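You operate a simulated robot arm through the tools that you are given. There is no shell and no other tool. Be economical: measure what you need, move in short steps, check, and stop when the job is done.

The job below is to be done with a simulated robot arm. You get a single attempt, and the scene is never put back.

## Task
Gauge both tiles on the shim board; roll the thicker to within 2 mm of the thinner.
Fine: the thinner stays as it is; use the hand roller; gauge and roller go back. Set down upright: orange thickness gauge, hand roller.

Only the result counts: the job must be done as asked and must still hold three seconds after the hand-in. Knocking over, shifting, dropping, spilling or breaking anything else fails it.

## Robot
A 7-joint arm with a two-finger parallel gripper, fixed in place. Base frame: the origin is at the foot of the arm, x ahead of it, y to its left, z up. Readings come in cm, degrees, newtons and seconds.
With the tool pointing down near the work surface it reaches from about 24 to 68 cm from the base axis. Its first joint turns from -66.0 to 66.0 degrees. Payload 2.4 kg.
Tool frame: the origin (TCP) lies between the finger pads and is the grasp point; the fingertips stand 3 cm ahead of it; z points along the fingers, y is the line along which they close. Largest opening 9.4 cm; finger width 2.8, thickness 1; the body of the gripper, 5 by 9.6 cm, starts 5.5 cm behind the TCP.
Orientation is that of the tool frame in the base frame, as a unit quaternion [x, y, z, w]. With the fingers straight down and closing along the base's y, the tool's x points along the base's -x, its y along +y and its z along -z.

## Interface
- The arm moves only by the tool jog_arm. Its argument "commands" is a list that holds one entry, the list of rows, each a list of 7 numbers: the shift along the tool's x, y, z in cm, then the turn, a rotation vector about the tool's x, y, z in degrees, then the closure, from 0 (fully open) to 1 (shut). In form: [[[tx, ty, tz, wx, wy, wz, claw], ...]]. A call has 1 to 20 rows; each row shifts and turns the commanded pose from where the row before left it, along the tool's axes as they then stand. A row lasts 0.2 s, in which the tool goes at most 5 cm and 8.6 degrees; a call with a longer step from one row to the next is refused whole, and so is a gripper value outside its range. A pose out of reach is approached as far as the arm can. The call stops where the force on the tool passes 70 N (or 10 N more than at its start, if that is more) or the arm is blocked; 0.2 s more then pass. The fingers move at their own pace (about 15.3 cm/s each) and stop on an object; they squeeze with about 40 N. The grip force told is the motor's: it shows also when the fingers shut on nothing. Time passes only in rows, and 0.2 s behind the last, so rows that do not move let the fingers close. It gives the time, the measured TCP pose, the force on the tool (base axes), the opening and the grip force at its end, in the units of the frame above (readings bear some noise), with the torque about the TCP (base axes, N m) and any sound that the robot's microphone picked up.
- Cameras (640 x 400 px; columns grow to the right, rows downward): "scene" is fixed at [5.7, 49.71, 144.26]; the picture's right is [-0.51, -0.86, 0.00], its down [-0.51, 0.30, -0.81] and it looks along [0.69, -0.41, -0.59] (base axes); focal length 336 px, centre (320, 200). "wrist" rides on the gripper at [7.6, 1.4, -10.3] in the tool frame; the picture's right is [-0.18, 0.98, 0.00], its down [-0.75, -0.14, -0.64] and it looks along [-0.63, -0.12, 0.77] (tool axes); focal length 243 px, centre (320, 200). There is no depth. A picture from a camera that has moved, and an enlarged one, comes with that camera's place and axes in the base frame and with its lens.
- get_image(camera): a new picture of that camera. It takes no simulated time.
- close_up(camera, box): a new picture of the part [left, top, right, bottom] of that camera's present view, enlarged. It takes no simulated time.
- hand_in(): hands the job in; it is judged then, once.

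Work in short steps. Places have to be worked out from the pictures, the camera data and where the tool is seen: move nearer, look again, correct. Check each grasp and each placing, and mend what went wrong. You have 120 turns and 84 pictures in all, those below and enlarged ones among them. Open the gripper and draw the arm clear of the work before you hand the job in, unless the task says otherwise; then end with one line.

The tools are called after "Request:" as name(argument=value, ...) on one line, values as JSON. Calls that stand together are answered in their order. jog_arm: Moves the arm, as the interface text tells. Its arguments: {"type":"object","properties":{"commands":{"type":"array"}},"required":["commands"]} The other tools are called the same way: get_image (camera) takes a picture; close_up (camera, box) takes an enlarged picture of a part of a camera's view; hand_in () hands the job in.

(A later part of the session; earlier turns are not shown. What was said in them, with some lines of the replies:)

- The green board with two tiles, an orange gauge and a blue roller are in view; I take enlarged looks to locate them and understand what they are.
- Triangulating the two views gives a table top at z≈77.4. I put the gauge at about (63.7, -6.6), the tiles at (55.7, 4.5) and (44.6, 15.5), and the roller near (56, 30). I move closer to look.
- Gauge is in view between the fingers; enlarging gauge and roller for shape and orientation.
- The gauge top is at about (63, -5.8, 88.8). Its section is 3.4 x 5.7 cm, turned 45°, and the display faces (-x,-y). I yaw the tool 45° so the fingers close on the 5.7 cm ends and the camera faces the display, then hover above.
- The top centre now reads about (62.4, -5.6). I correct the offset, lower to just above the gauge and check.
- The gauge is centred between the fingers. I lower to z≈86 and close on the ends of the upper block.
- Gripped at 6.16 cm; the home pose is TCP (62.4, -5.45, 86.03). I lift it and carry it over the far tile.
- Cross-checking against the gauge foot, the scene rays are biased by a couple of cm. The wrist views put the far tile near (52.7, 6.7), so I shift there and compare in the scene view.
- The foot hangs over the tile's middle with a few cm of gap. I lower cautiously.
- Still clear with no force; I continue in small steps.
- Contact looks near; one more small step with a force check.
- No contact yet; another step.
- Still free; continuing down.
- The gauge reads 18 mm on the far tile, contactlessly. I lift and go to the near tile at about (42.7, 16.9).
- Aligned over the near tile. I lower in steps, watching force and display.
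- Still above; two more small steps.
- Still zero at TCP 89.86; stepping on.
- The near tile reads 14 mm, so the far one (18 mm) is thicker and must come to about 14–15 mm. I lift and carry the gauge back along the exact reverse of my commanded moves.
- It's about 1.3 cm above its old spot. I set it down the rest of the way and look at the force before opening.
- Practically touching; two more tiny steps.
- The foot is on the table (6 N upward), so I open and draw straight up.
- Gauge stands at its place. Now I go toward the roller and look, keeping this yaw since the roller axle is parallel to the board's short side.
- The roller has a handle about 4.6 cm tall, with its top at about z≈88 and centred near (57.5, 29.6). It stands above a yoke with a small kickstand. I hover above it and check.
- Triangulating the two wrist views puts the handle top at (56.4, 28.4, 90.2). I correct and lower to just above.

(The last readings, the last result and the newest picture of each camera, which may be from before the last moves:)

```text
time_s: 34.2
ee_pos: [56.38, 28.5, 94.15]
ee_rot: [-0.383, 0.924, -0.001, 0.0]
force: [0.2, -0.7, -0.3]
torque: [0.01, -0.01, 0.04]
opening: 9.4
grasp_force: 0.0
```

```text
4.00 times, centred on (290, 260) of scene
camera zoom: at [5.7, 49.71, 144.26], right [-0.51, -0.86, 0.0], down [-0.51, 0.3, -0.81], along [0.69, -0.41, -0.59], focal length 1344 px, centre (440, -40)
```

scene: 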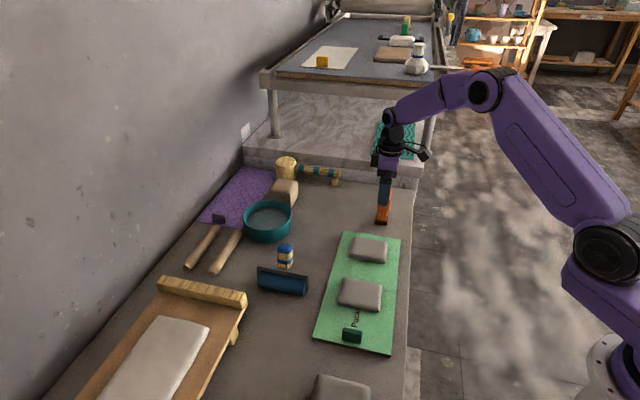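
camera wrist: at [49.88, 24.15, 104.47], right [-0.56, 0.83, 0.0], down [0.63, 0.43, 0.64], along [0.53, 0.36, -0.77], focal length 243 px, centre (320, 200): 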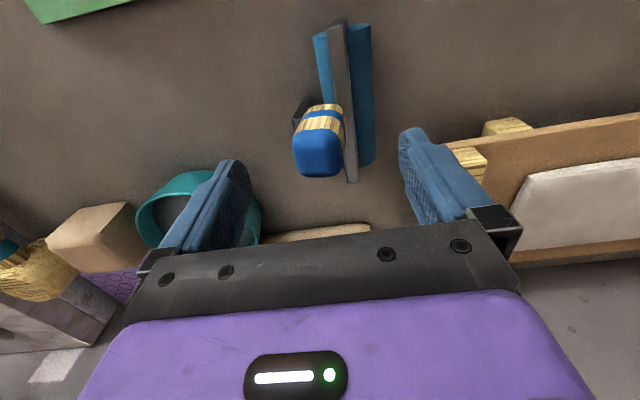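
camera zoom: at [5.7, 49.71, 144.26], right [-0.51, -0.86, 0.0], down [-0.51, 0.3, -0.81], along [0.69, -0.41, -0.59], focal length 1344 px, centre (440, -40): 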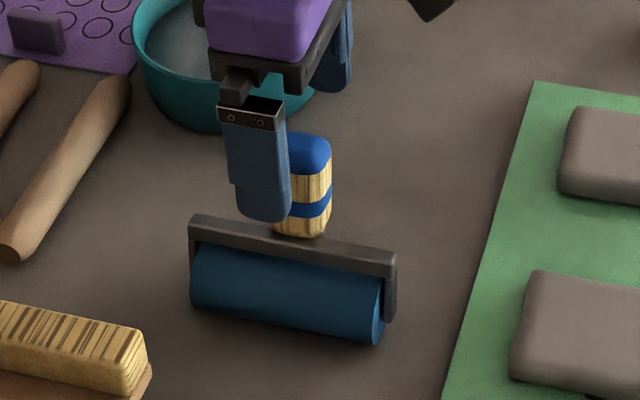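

Scene and wrist together place the handle top at about (56.0, 28.1, 91.5). I shift slightly and lower 3 cm around it.

Request:
jog_arm(commands=[[[0.5, 0, 0, 0, 0, 0, 0], [0, 0, 1.5, 0, 0, 0, 0], [0, 0, 1.5, 0, 0, 0, 0], [0, 0, 0, 0, 0, 0, 0]]])

Request:
get_image(camera="wrist")

Request:
close_up(camera="scene", box=[240, 210, 340, 310])

```text
time_s: 35.2
ee_pos: [55.82, 28.04, 90.91]
ee_rot: [-0.383, 0.924, -0.001, 0.0]
force: [-0.3, 0.8, -0.9]
torque: [0.02, -0.01, -0.04]
opening: 9.37
grasp_force: 0.1
```

```text
41 pictures are left
camera wrist: at [49.51, 23.66, 101.34], right [-0.56, 0.83, 0.0], down [0.63, 0.43, 0.64], along [0.53, 0.36, -0.77], focal length 243 px, centre (320, 200)
```

wrist: 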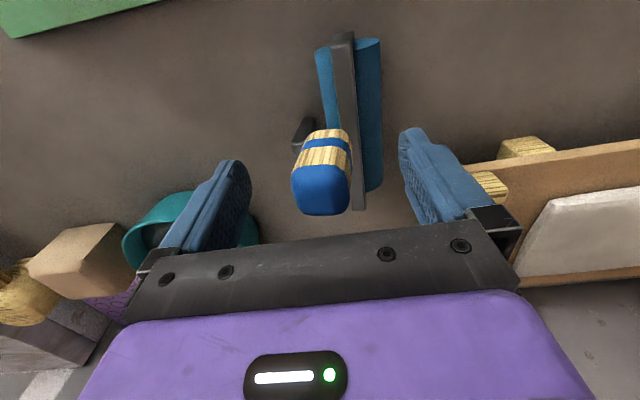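

```text
4.00 times, centred on (290, 260) of scene
camera zoom: at [5.7, 49.71, 144.26], right [-0.51, -0.86, 0.0], down [-0.51, 0.3, -0.81], along [0.69, -0.41, -0.59], focal length 1344 px, centre (440, -40)
```

zoom: 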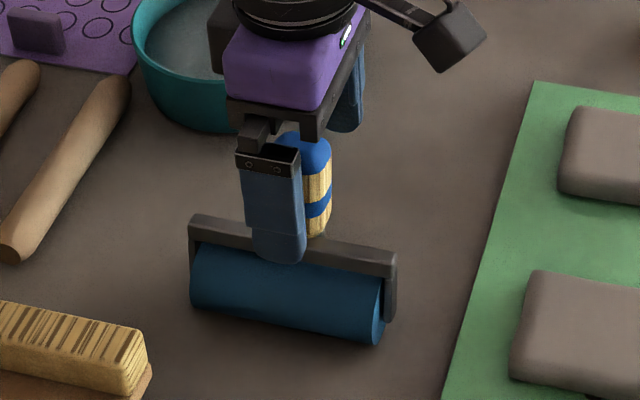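

The handle is under the TCP, with its top at about 91. I lower 1.7 cm and close.

Request:
jog_arm(commands=[[[0, 0, 0.9, 0, 0, 0, 0], [0, 0, 0.8, 0, 0, 0, 0], [0, 0, 0, 0, 0, 0, 0], [0, 0, 0, 0, 0, 0, 0.5], [0, 0, 0, 0, 0, 0, 1], [0, 0, 0, 0, 0, 0, 1], [0, 0, 0, 0, 0, 0, 1]]])

Request:
get_image(camera="wrist")

Request:
close_up(camera="scene", box=[250, 225, 330, 305])

```text
time_s: 36.8
ee_pos: [55.95, 28.07, 89.43]
ee_rot: [-0.383, 0.924, 0.0, 0.0]
force: [-1.8, -1.7, 18.8]
torque: [0.03, 0.42, 0.08]
opening: 3.57
grasp_force: 40.2
```

```text
39 pictures are left
camera wrist: at [49.5, 23.61, 99.74], right [-0.56, 0.83, 0.0], down [0.63, 0.43, 0.64], along [0.53, 0.36, -0.77], focal length 243 px, centre (320, 200)
```

wrist: 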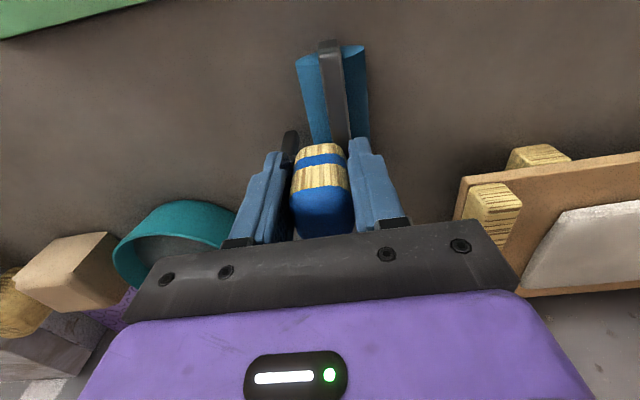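

```text
5.00 times, centred on (290, 265) of scene
camera zoom: at [5.66, 49.68, 144.27], right [-0.51, -0.86, 0.0], down [-0.51, 0.3, -0.81], along [0.69, -0.41, -0.59], focal length 1680 px, centre (470, -125)
```

zoom: 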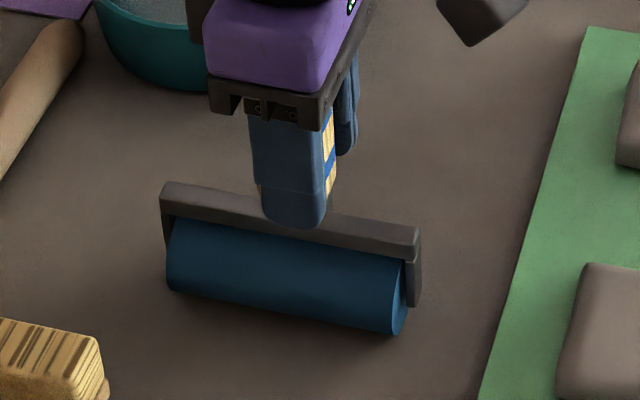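

The handle is gripped at 3.57 cm. The roller seems to have leaned onto its kickstand and then been squared up by the pads, which explains the +19 N. I lift 6 cm and inspect it.

Request:
jog_arm(commands=[[[0, 0, -1, 0, 0, 0, 1], [0, 0, -2.5, 0, 0, 0, 1], [0, 0, -2.5, 0, 0, 0, 1], [0, 0, 0, 0, 0, 0, 1]]])

Request:
get_image(camera="wrist")

Request:
close_up(camera="scene", box=[250, 215, 330, 295])

```text
time_s: 37.8
ee_pos: [55.94, 27.82, 95.24]
ee_rot: [-0.383, 0.924, -0.001, -0.002]
force: [-0.6, -0.8, -2.9]
torque: [-0.04, -0.01, 0.02]
opening: 3.55
grasp_force: 40.5
```

```text
37 pictures are left
camera wrist: at [49.55, 23.59, 105.68], right [-0.56, 0.83, 0.0], down [0.63, 0.43, 0.64], along [0.53, 0.36, -0.77], focal length 243 px, centre (320, 200)
```

wrist: 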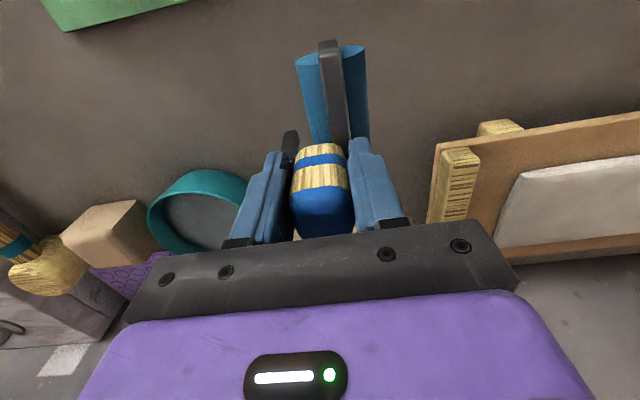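

```text
5.00 times, centred on (290, 255) of scene
camera zoom: at [5.7, 49.71, 144.26], right [-0.51, -0.86, 0.0], down [-0.51, 0.3, -0.81], along [0.69, -0.41, -0.59], focal length 1680 px, centre (470, -75)
```

zoom: 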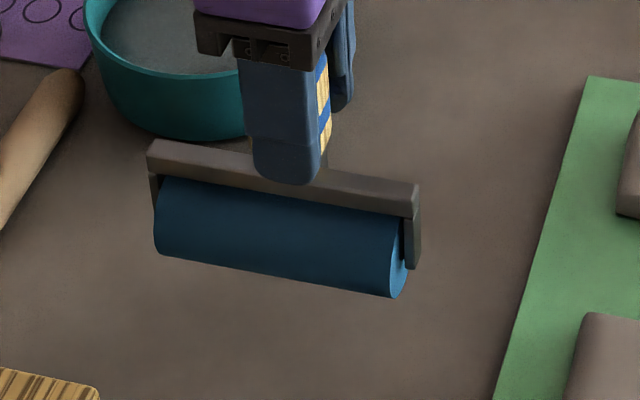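

The roller is held (about 2 N), hanging level. I carry it over the far tile with about 3–4 cm of clearance.

Request:
jog_arm(commands=[[[0, 0, -1, 0, 0, 0, 1], [2.83, -2.22, 0, 0, 0, 0, 1], [2.83, -2.22, 0, 0, 0, 0, 1], [2.83, -2.22, 0, 0, 0, 0, 1], [2.83, -2.22, 0, 0, 0, 0, 1], [2.83, -2.22, 0, 0, 0, 0, 1], [2.83, -2.22, 0, 0, 0, 0, 1], [0, 0, 0, 0, 0, 0, 1], [0, 0, 0, 0, 0, 0, 1]]])

Request:
get_image(camera="wrist")

Request:
close_up(camera="scene", box=[310, 170, 430, 290])

```text
time_s: 39.8
ee_pos: [53.23, 6.48, 96.22]
ee_rot: [-0.383, 0.924, 0.0, 0.0]
force: [0.3, 0.2, -2.6]
torque: [0.01, 0.01, 0.03]
opening: 3.57
grasp_force: 40.2
```

```text
35 pictures are left
camera wrist: at [46.83, 2.24, 106.63], right [-0.56, 0.83, 0.0], down [0.63, 0.43, 0.64], along [0.53, 0.36, -0.77], focal length 243 px, centre (320, 200)
```

wrist: 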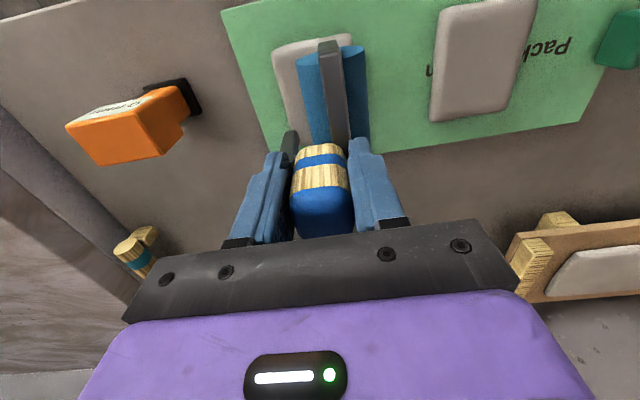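

```text
3.33 times, centred on (370, 230) of scene
camera zoom: at [5.7, 49.71, 144.26], right [-0.51, -0.86, 0.0], down [-0.51, 0.3, -0.81], along [0.69, -0.41, -0.59], focal length 1120 px, centre (153, 100)
```

zoom: 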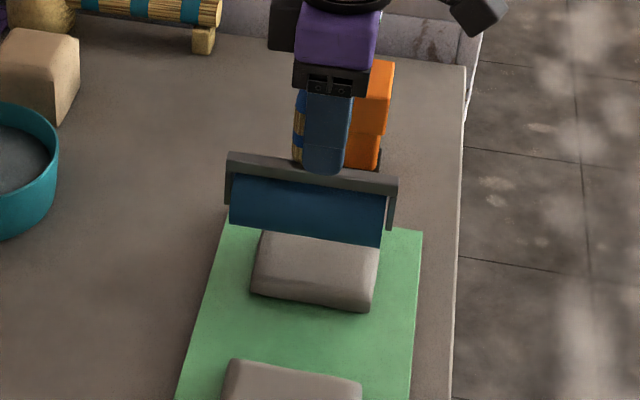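

The roller covers the tile's width. I lower in two stages toward expected contact near TCP z≈92.

Request:
jog_arm(commands=[[[0, 0, 1.5, 0, 0, 0, 1], [0, 0, 1.2, 0, 0, 0, 1], [0, 0, 0.6, 0, 0, 0, 1], [0, 0, 0, 0, 0, 0, 1]]])

Request:
close_up(camera="scene", box=[320, 190, 410, 280])

```text
time_s: 40.8
ee_pos: [53.37, 6.48, 93.05]
ee_rot: [-0.382, 0.924, 0.0, 0.0]
force: [-1.1, 1.0, -2.2]
torque: [-0.03, -0.04, -0.02]
opening: 3.58
grasp_force: 40.2
```

```text
4.44 times, centred on (365, 235) of scene
camera zoom: at [5.7, 49.71, 144.26], right [-0.51, -0.86, 0.0], down [-0.51, 0.3, -0.81], along [0.69, -0.41, -0.59], focal length 1493 px, centre (120, 44)
```

zoom: 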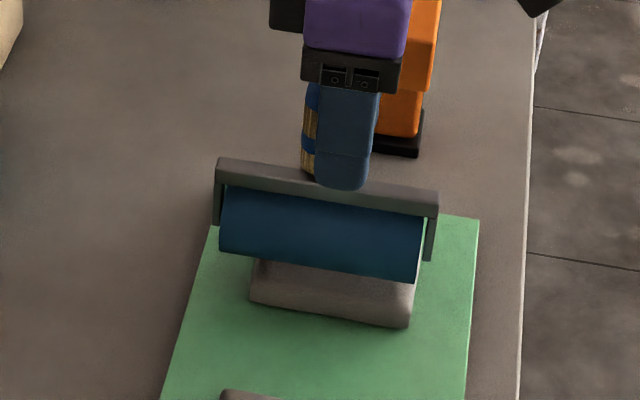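

Roller is about 1 cm above the tile. Small steps to touch.

Request:
jog_arm(commands=[[[0, 0, 0.3, 0, 0, 0, 1], [0, 0, 0.3, 0, 0, 0, 1], [0, 0, 0, 0, 0, 0, 1]]])

Request:
jog_arm(commands=[[[0, 0, 0.1, 0, 0, 0, 1], [0, 0, 0.1, 0, 0, 0, 1], [0, 0, 0, 0, 0, 0, 1]]])

```text
time_s: 41.6
ee_pos: [53.24, 6.63, 92.42]
ee_rot: [-0.383, 0.924, 0.0, 0.0]
force: [-0.8, 0.1, -2.1]
torque: [-0.05, -0.02, -0.01]
opening: 3.57
grasp_force: 39.8
```

```text
time_s: 42.4
ee_pos: [53.23, 6.62, 92.19]
ee_rot: [-0.382, 0.924, 0.0, 0.0]
force: [0.4, -0.2, -1.2]
torque: [0.01, -0.03, 0.04]
opening: 3.58
grasp_force: 39.6
```

Request:
jog_arm(commands=[[[0, 0, 0.1, 0, 0, 0, 1], [0, 0, 0.1, 0, 0, 0, 1], [0, 0, 0, 0, 0, 0, 1]]])

Request:
close_up(camera="scene", box=[330, 200, 400, 270])

```text
time_s: 43.2
ee_pos: [53.35, 6.45, 92.06]
ee_rot: [-0.383, 0.924, -0.001, 0.002]
force: [-2.5, -2.0, 28.8]
torque: [0.34, 0.3, -0.01]
opening: 3.57
grasp_force: 39.9
```

```text
5.71 times, centred on (365, 235) of scene
camera zoom: at [5.64, 49.69, 144.27], right [-0.51, -0.86, 0.0], down [-0.51, 0.3, -0.81], along [0.69, -0.41, -0.59], focal length 1920 px, centre (63, 0)
```

zoom: 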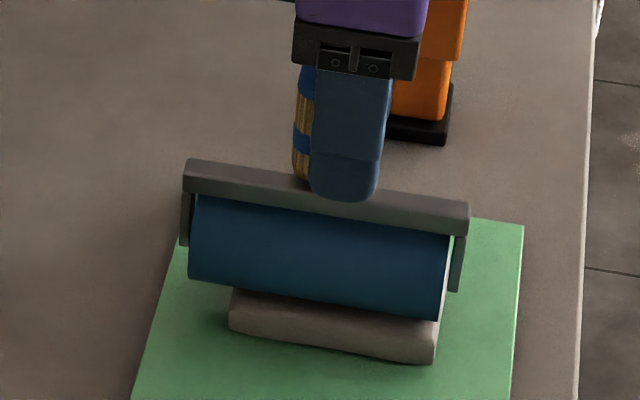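

Contact, 29 N at TCP z≈92.05. I roll along the tool's y (board's long axis) at this height with short strokes and watch the force.

Request:
jog_arm(commands=[[[0, 0.6, 0, 0, 0, 0, 1], [0, 0.6, 0, 0, 0, 0, 1], [0, 0.6, 0, 0, 0, 0, 1], [0, -0.6, 0, 0, 0, 0, 1], [0, -0.6, 0, 0, 0, 0, 1], [0, -0.6, 0, 0, 0, 0, 1], [0, -0.6, 0, 0, 0, 0, 1], [0, -0.6, 0, 0, 0, 0, 1], [0, -0.6, 0, 0, 0, 0, 1], [0, 0.6, 0, 0, 0, 0, 1], [0, 0.6, 0, 0, 0, 0, 1], [0, 0.6, 0, 0, 0, 0, 1], [0, 0, 0, 0, 0, 0, 1]]])

Request:
close_up(camera="scene", box=[330, 200, 400, 270])

```text
time_s: 46.0
ee_pos: [53.25, 6.59, 91.96]
ee_rot: [-0.382, 0.924, 0.0, 0.001]
force: [0.2, 0.6, -3.0]
torque: [-0.01, -0.02, -0.01]
opening: 3.56
grasp_force: 39.9
```

```text
5.71 times, centred on (365, 235) of scene
camera zoom: at [5.7, 49.71, 144.26], right [-0.51, -0.86, 0.0], down [-0.51, 0.3, -0.81], along [0.69, -0.41, -0.59], focal length 1920 px, centre (63, 0)
```

zoom: 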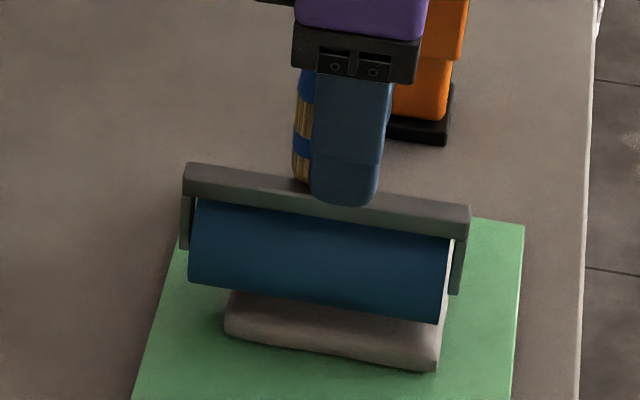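

The tile yielded, as there is no load now. I feel for the new top in small steps to measure the change.

Request:
jog_arm(commands=[[[0, 0, 0.1, 0, 0, 0, 1], [0, 0, 0, 0, 0, 0, 1]]])

Request:
jog_arm(commands=[[[0, 0, 0.05, 0, 0, 0, 1], [0, 0, 0, 0, 0, 0, 1]]])

```text
time_s: 46.6
ee_pos: [53.37, 6.61, 91.92]
ee_rot: [-0.383, 0.924, 0.0, 0.001]
force: [0.2, 0.3, -1.3]
torque: [0.0, 0.0, 0.02]
opening: 3.57
grasp_force: 39.8
```

```text
time_s: 47.2
ee_pos: [53.36, 6.6, 91.92]
ee_rot: [-0.383, 0.924, 0.0, 0.001]
force: [0.8, -0.8, 4.2]
torque: [0.24, -0.13, 0.01]
opening: 3.56
grasp_force: 39.8
```

Contact now comes about 3 mm lower than before, so the tile should be near 15 mm. I take the roller back home and will verify with the gauge.

Request:
jog_arm(commands=[[[0, 0, -1.45, 0, 0, 0, 1], [0, 0, -3, 0, 0, 0, 1], [-2.83, 2.22, 0, 0, 0, 0, 1], [-2.83, 2.22, 0, 0, 0, 0, 1], [-2.83, 2.22, 0, 0, 0, 0, 1], [-2.83, 2.22, 0, 0, 0, 0, 1], [-2.83, 2.22, 0, 0, 0, 0, 1], [-2.83, 2.22, 0, 0, 0, 0, 1], [0, 0, 0, 0, 0, 0, 1], [0, 0, 2.5, 0, 0, 0, 1], [0, 0, 2.5, -4, 0, 0, 1], [0, 0, 0, -4, 0, 0, 1], [0, 0, 0, 0, 0, 0, 1]]])

Request:
close_up(camera="scene", box=[250, 235, 320, 300])

Request:
close_up(camera="scene", box=[310, 220, 410, 320])

```text
time_s: 50.0
ee_pos: [55.94, 27.95, 91.36]
ee_rot: [-0.381, 0.922, 0.064, -0.027]
force: [1.9, 0.2, 0.8]
torque: [-0.09, -0.2, 0.02]
opening: 3.58
grasp_force: 40.3
```

```text
6.15 times, centred on (285, 268) of scene
camera zoom: at [5.7, 49.71, 144.26], right [-0.51, -0.86, 0.0], down [-0.51, 0.3, -0.81], along [0.69, -0.41, -0.59], focal length 2068 px, centre (535, -215)
```

zoom: 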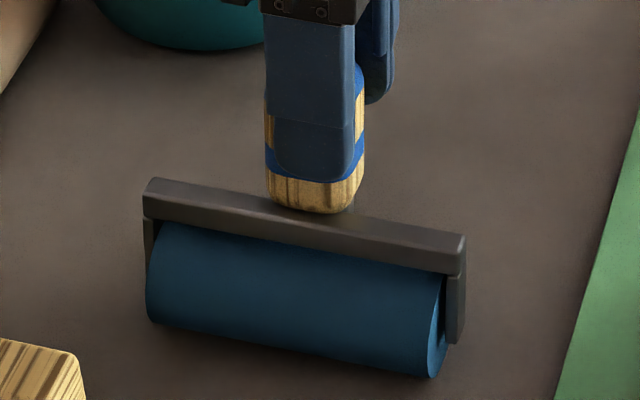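

```text
4.00 times, centred on (360, 270) of scene
camera zoom: at [5.7, 49.71, 144.26], right [-0.51, -0.86, 0.0], down [-0.51, 0.3, -0.81], along [0.69, -0.41, -0.59], focal length 1344 px, centre (160, -80)
```

zoom: 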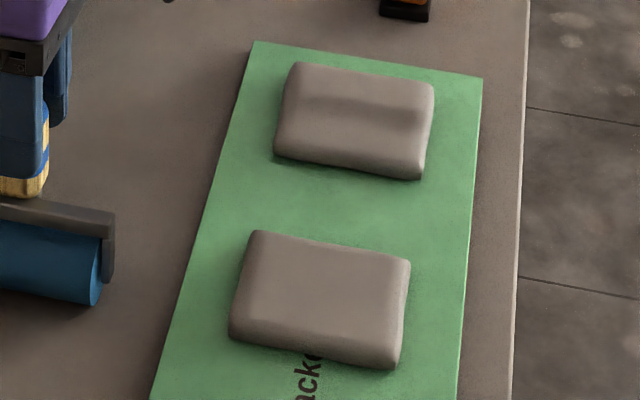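

The roller already overlays its original image position, but the grip seems changed. I check in the wrist view.

Request:
get_image(camera="wrist")

```text
28 pictures are left
camera wrist: at [50.63, 22.53, 101.79], right [-0.56, 0.82, 0.14], down [0.69, 0.37, 0.62], along [0.45, 0.44, -0.78], focal length 243 px, centre (320, 200)
```

wrist: 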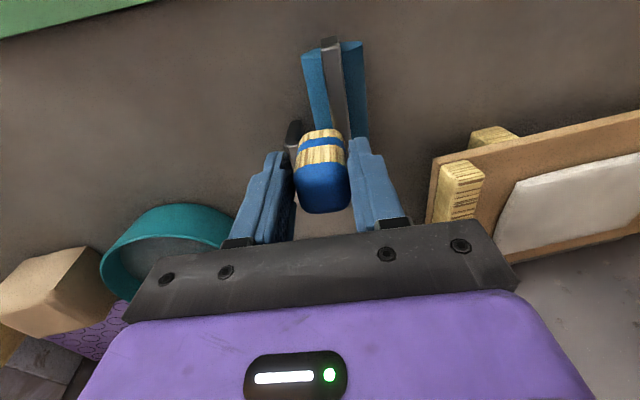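

The handle sits lower in the grip, but the roller is back at its original place and already partly borne by the table. One tiny step down to confirm before release.

Request:
jog_arm(commands=[[[0, 0, 0.1, 0, 0, 0, 1], [0, 0, 0, 0, 0, 0, 1]]])

```text
time_s: 50.6
ee_pos: [56.02, 27.91, 91.22]
ee_rot: [-0.382, 0.922, 0.065, -0.026]
force: [-1.0, -1.6, 9.7]
torque: [-0.33, -0.03, -0.08]
opening: 3.59
grasp_force: 40.1
```

It is resting on the table (10 N). I release and retreat upward, then straighten the tool.

Request:
jog_arm(commands=[[[0, 0, 0, 0, 0, 0, 0.5], [0, 0, 0, 0, 0, 0, 0.2], [0, 0, 0, 0, 0, 0, 0], [0, 0, 0, 0, 0, 0, 0], [0, 0, -2.5, 0, 0, 0, 0], [0, 0, -4, 0, 0, 0, 0], [0, 0, -3, 4, 0, 0, 0], [0, 0, 0, 4, 0, 0, 0], [0, 0, 0, 0, 0, 0, 0]]])

Request:
close_up(camera="scene", box=[250, 235, 320, 300])

```text
time_s: 52.6
ee_pos: [56.84, 26.93, 100.53]
ee_rot: [-0.383, 0.924, -0.001, 0.0]
force: [0.4, -0.3, 0.3]
torque: [-0.01, 0.02, -0.01]
opening: 9.37
grasp_force: 0.1
```

```text
6.15 times, centred on (285, 268) of scene
camera zoom: at [5.7, 49.71, 144.26], right [-0.51, -0.86, 0.0], down [-0.51, 0.3, -0.81], along [0.69, -0.41, -0.59], focal length 2068 px, centre (535, -215)
```

zoom: 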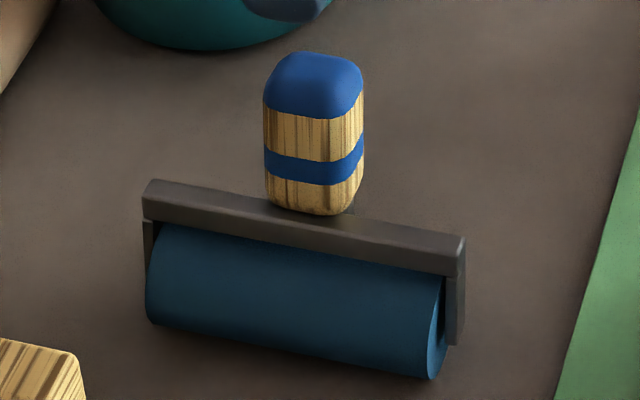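

The roller stands as it was originally. Back to the gauge to re-measure the far tile.

Request:
jog_arm(commands=[[[1.895, -2.7, 0, 0, 0, 0, 0], [1.895, -2.7, 0, 0, 0, 0, 0], [1.895, -2.7, 0, 0, 0, 0, 0], [1.895, -2.7, 0, 0, 0, 0, 0], [1.895, -2.7, 0, 0, 0, 0, 0], [1.895, -2.7, 0, 0, 0, 0, 0], [1.895, -2.7, 0, 0, 0, 0, 0], [1.895, -2.7, 0, 0, 0, 0, 0], [1.895, -2.7, 0, 0, 0, 0, 0], [1.895, -2.7, 0, 0, 0, 0, 0], [0, 0, 0, 0, 0, 0, 0], [0, 0, 4, 0, 0, 0, 0], [0, 0, 3.5, 0, 0, 0, 0], [0, 0, 0, 0, 0, 0, 0]]])

Request:
get_image(camera="wrist")

```text
time_s: 55.6
ee_pos: [62.5, -5.48, 93.27]
ee_rot: [-0.383, 0.924, 0.0, 0.001]
force: [-0.6, -0.4, 1.1]
torque: [0.0, 0.03, -0.02]
opening: 9.38
grasp_force: 0.0
```

```text
26 pictures are left
camera wrist: at [56.07, -9.74, 103.57], right [-0.56, 0.83, 0.0], down [0.63, 0.43, 0.64], along [0.53, 0.36, -0.77], focal length 243 px, centre (320, 200)
```

wrist: 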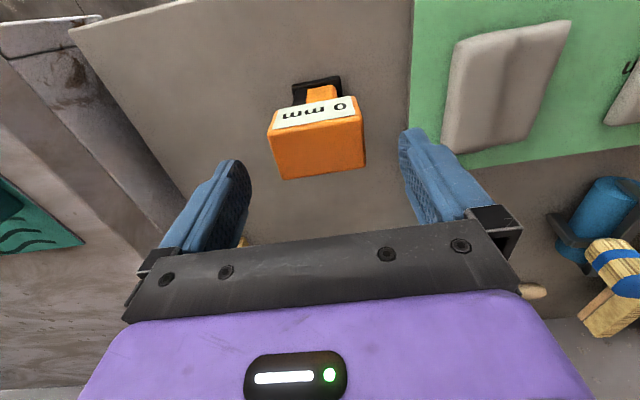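

Alignment matches the first grasp; lower and grip.

Request:
jog_arm(commands=[[[0, 0, 2.5, 0, 0, 0, 0], [0, 0, 2.5, 0, 0, 0, 0], [0, 0, 2.1, 0, 0, 0, 0], [0, 0, 0, 0, 0, 0, 0], [0, 0, 0, 0, 0, 0, 1], [0, 0, 0, 0, 0, 0, 1], [0, 0, 0, 0, 0, 0, 1], [0, 0, 0, 0, 0, 0, 1]]])

```text
time_s: 57.4
ee_pos: [62.54, -5.43, 86.04]
ee_rot: [-0.382, 0.924, 0.0, -0.001]
force: [0.1, -0.1, -0.5]
torque: [0.06, -0.01, 0.0]
opening: 6.17
grasp_force: 39.8
```

Gripped. Carrying it to the far tile and lowering to the earlier reading height.

Request:
jog_arm(commands=[[[0, 0, -2, 0, 0, 0, 1], [0, 0, -3, 0, 0, 0, 1], [-0.325, 2.56, 0, 0, 0, 0, 1], [-0.325, 2.56, 0, 0, 0, 0, 1], [-0.325, 2.56, 0, 0, 0, 0, 1], [-0.325, 2.56, 0, 0, 0, 0, 1], [-0.325, 2.56, 0, 0, 0, 0, 1], [-0.325, 2.56, 0, 0, 0, 0, 1], [0, 0, 0, 0, 0, 0, 1], [0, 0, 1, 0, 0, 0, 1], [0, 0, 0.6, 0, 0, 0, 1], [0, 0, 0.5, 0, 0, 0, 1], [0, 0, 0, 0, 0, 0, 1]]])

Request:
close_up(camera="wrist", box=[220, 20, 420, 200])

```text
time_s: 60.2
ee_pos: [53.17, 6.63, 88.83]
ee_rot: [-0.382, 0.924, -0.001, -0.001]
force: [-0.4, -0.3, -0.3]
torque: [0.02, 0.01, 0.0]
opening: 6.16
grasp_force: 39.9
```

```text
2.22 times, centred on (320, 110) of wrist
camera zoom: at [46.65, 2.36, 99.24], right [-0.56, 0.83, 0.0], down [0.63, 0.43, 0.64], along [0.53, 0.36, -0.77], focal length 539 px, centre (320, 400)
```

zoom: 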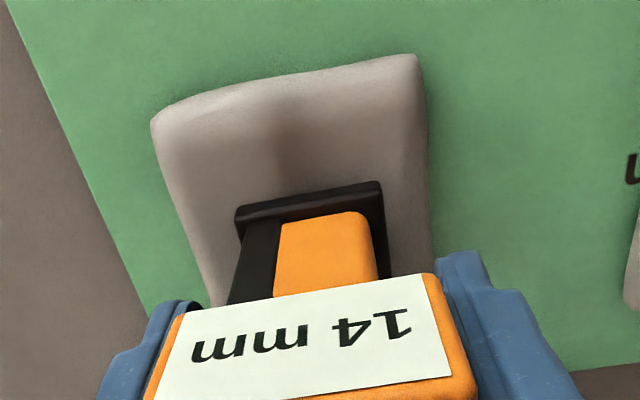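

It now reads 14 mm, equal to the thinner tile. I return the gauge.

Request:
jog_arm(commands=[[[0, 0, -2.1, 0, 0, 0, 1], [0.325, -2.56, 0, 0, 0, 0, 1], [0.325, -2.56, 0, 0, 0, 0, 1], [0.325, -2.56, 0, 0, 0, 0, 1], [0.325, -2.56, 0, 0, 0, 0, 1], [0.325, -2.56, 0, 0, 0, 0, 1], [0.325, -2.56, 0, 0, 0, 0, 1], [0, 0, 0, 0, 0, 0, 1], [0, 0, 2, 0, 0, 0, 1], [0, 0, 2, 0, 0, 0, 1], [0, 0, 0.6, 0, 0, 0, 1], [0, 0, 0.3, 0, 0, 0, 1], [0, 0, 0, 0, 0, 0, 1]]])

Request:
get_image(camera="wrist")

Request:
close_up(camera="scene", box=[350, 170, 430, 240])

```text
time_s: 63.0
ee_pos: [62.62, -5.47, 86.13]
ee_rot: [-0.383, 0.924, 0.0, 0.0]
force: [-0.1, 0.3, 0.0]
torque: [0.03, -0.05, 0.02]
opening: 6.16
grasp_force: 40.4
```

```text
24 pictures are left
camera wrist: at [56.24, -9.76, 96.48], right [-0.56, 0.83, 0.0], down [0.63, 0.43, 0.64], along [0.53, 0.36, -0.77], focal length 243 px, centre (320, 200)
```

wrist: 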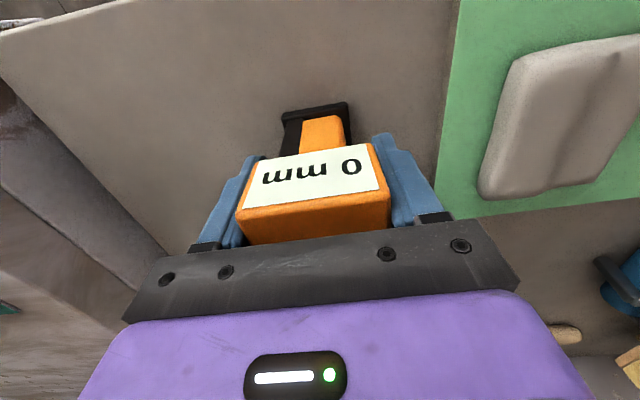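

```text
5.71 times, centred on (390, 205) of scene
camera zoom: at [5.7, 49.71, 144.26], right [-0.51, -0.86, 0.0], down [-0.51, 0.3, -0.81], along [0.69, -0.41, -0.59], focal length 1920 px, centre (-80, 171)
```

zoom: 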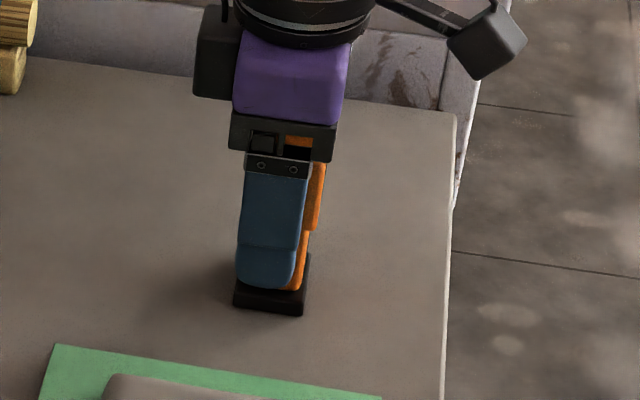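

Back over its spot, about a millimetre up; final tiny steps.

Request:
jog_arm(commands=[[[0, 0, 0.05, 0, 0, 0, 1], [0, 0, 0.05, 0, 0, 0, 1], [0, 0, 0, 0, 0, 0, 1]]])

```text
time_s: 63.8
ee_pos: [62.71, -5.49, 86.03]
ee_rot: [-0.382, 0.924, 0.0, 0.001]
force: [-3.4, 0.3, 17.8]
torque: [0.03, 0.44, -0.05]
opening: 6.15
grasp_force: 40.0
```

Firm contact (18 N). I ease up a hair, open and withdraw straight up, then well clear.

Request:
jog_arm(commands=[[[0, 0, -0.04, 0, 0, 0, 1], [0, 0, 0, 0, 0, 0, 0.3], [0, 0, 0, 0, 0, 0, 0], [0, 0, 0, 0, 0, 0, 0], [0, 0, -2, 0, 0, 0, 0], [0, 0, -4, 0, 0, 0, 0], [0, 0, -4, 0, 0, 0, 0], [0, 0, -4, 0, 0, 0, 0], [2, 0, -4, 0, 0, 0, 0], [3, 0, -3, 0, 0, 0, 0], [4, 0, 0, 0, 0, 0, 0], [4, 0, 0, 0, 0, 0, 0], [0, 0, 0, 0, 0, 0, 0]]])

Request:
get_image(camera="scene")

Request:
close_up(camera="scene", box=[300, 180, 440, 360])

Request:
close_up(camera="scene", box=[365, 180, 405, 230])

```text
time_s: 66.6
ee_pos: [53.59, -14.52, 106.98]
ee_rot: [-0.383, 0.924, 0.0, 0.0]
force: [0.0, -0.7, -0.4]
torque: [-0.02, 0.0, -0.01]
opening: 9.4
grasp_force: 0.0
```

```text
22 pictures are left
```

scene: 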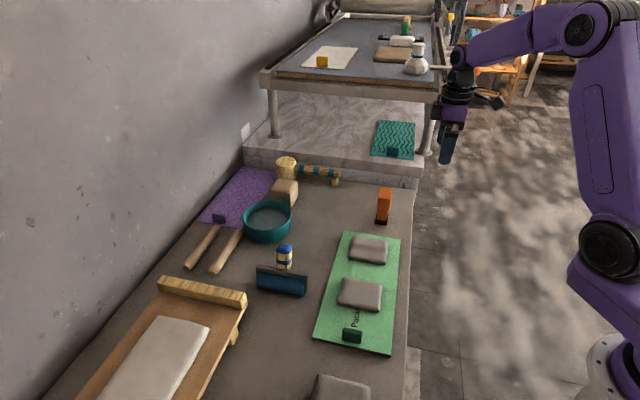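

```text
2.22 times, centred on (370, 270) of scene
camera zoom: at [5.7, 49.7, 144.26], right [-0.51, -0.86, 0.0], down [-0.51, 0.3, -0.81], along [0.69, -0.41, -0.59], focal length 747 px, centre (209, 44)
```

zoom: 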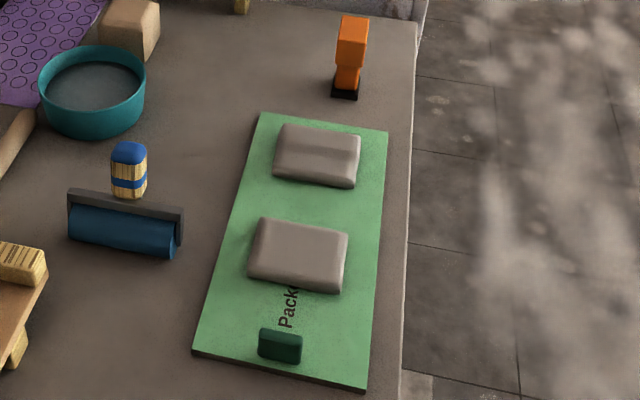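

```text
8.00 times, centred on (385, 205) of scene
camera zoom: at [5.7, 49.7, 144.26], right [-0.51, -0.86, 0.0], down [-0.51, 0.3, -0.81], along [0.69, -0.41, -0.59], focal length 2688 px, centre (-200, 160)
```

zoom: 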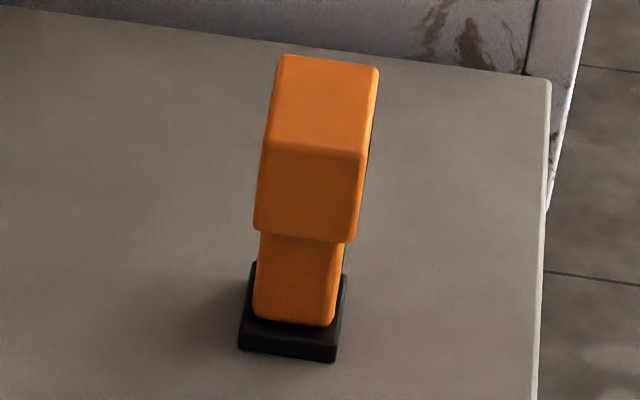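

Gauge and roller stand upright at their original spots, the near tile looks untouched, and the arm is open and clear. Handing in.

Request:
hand_in()

```text
The job is handed in.
```

I gauged the far tile at 18 mm and the near one at 14 mm, then rolled the far tile down to a gauged 14 mm; the gauge and roller are standing upright back at their places, and the job is handed in.
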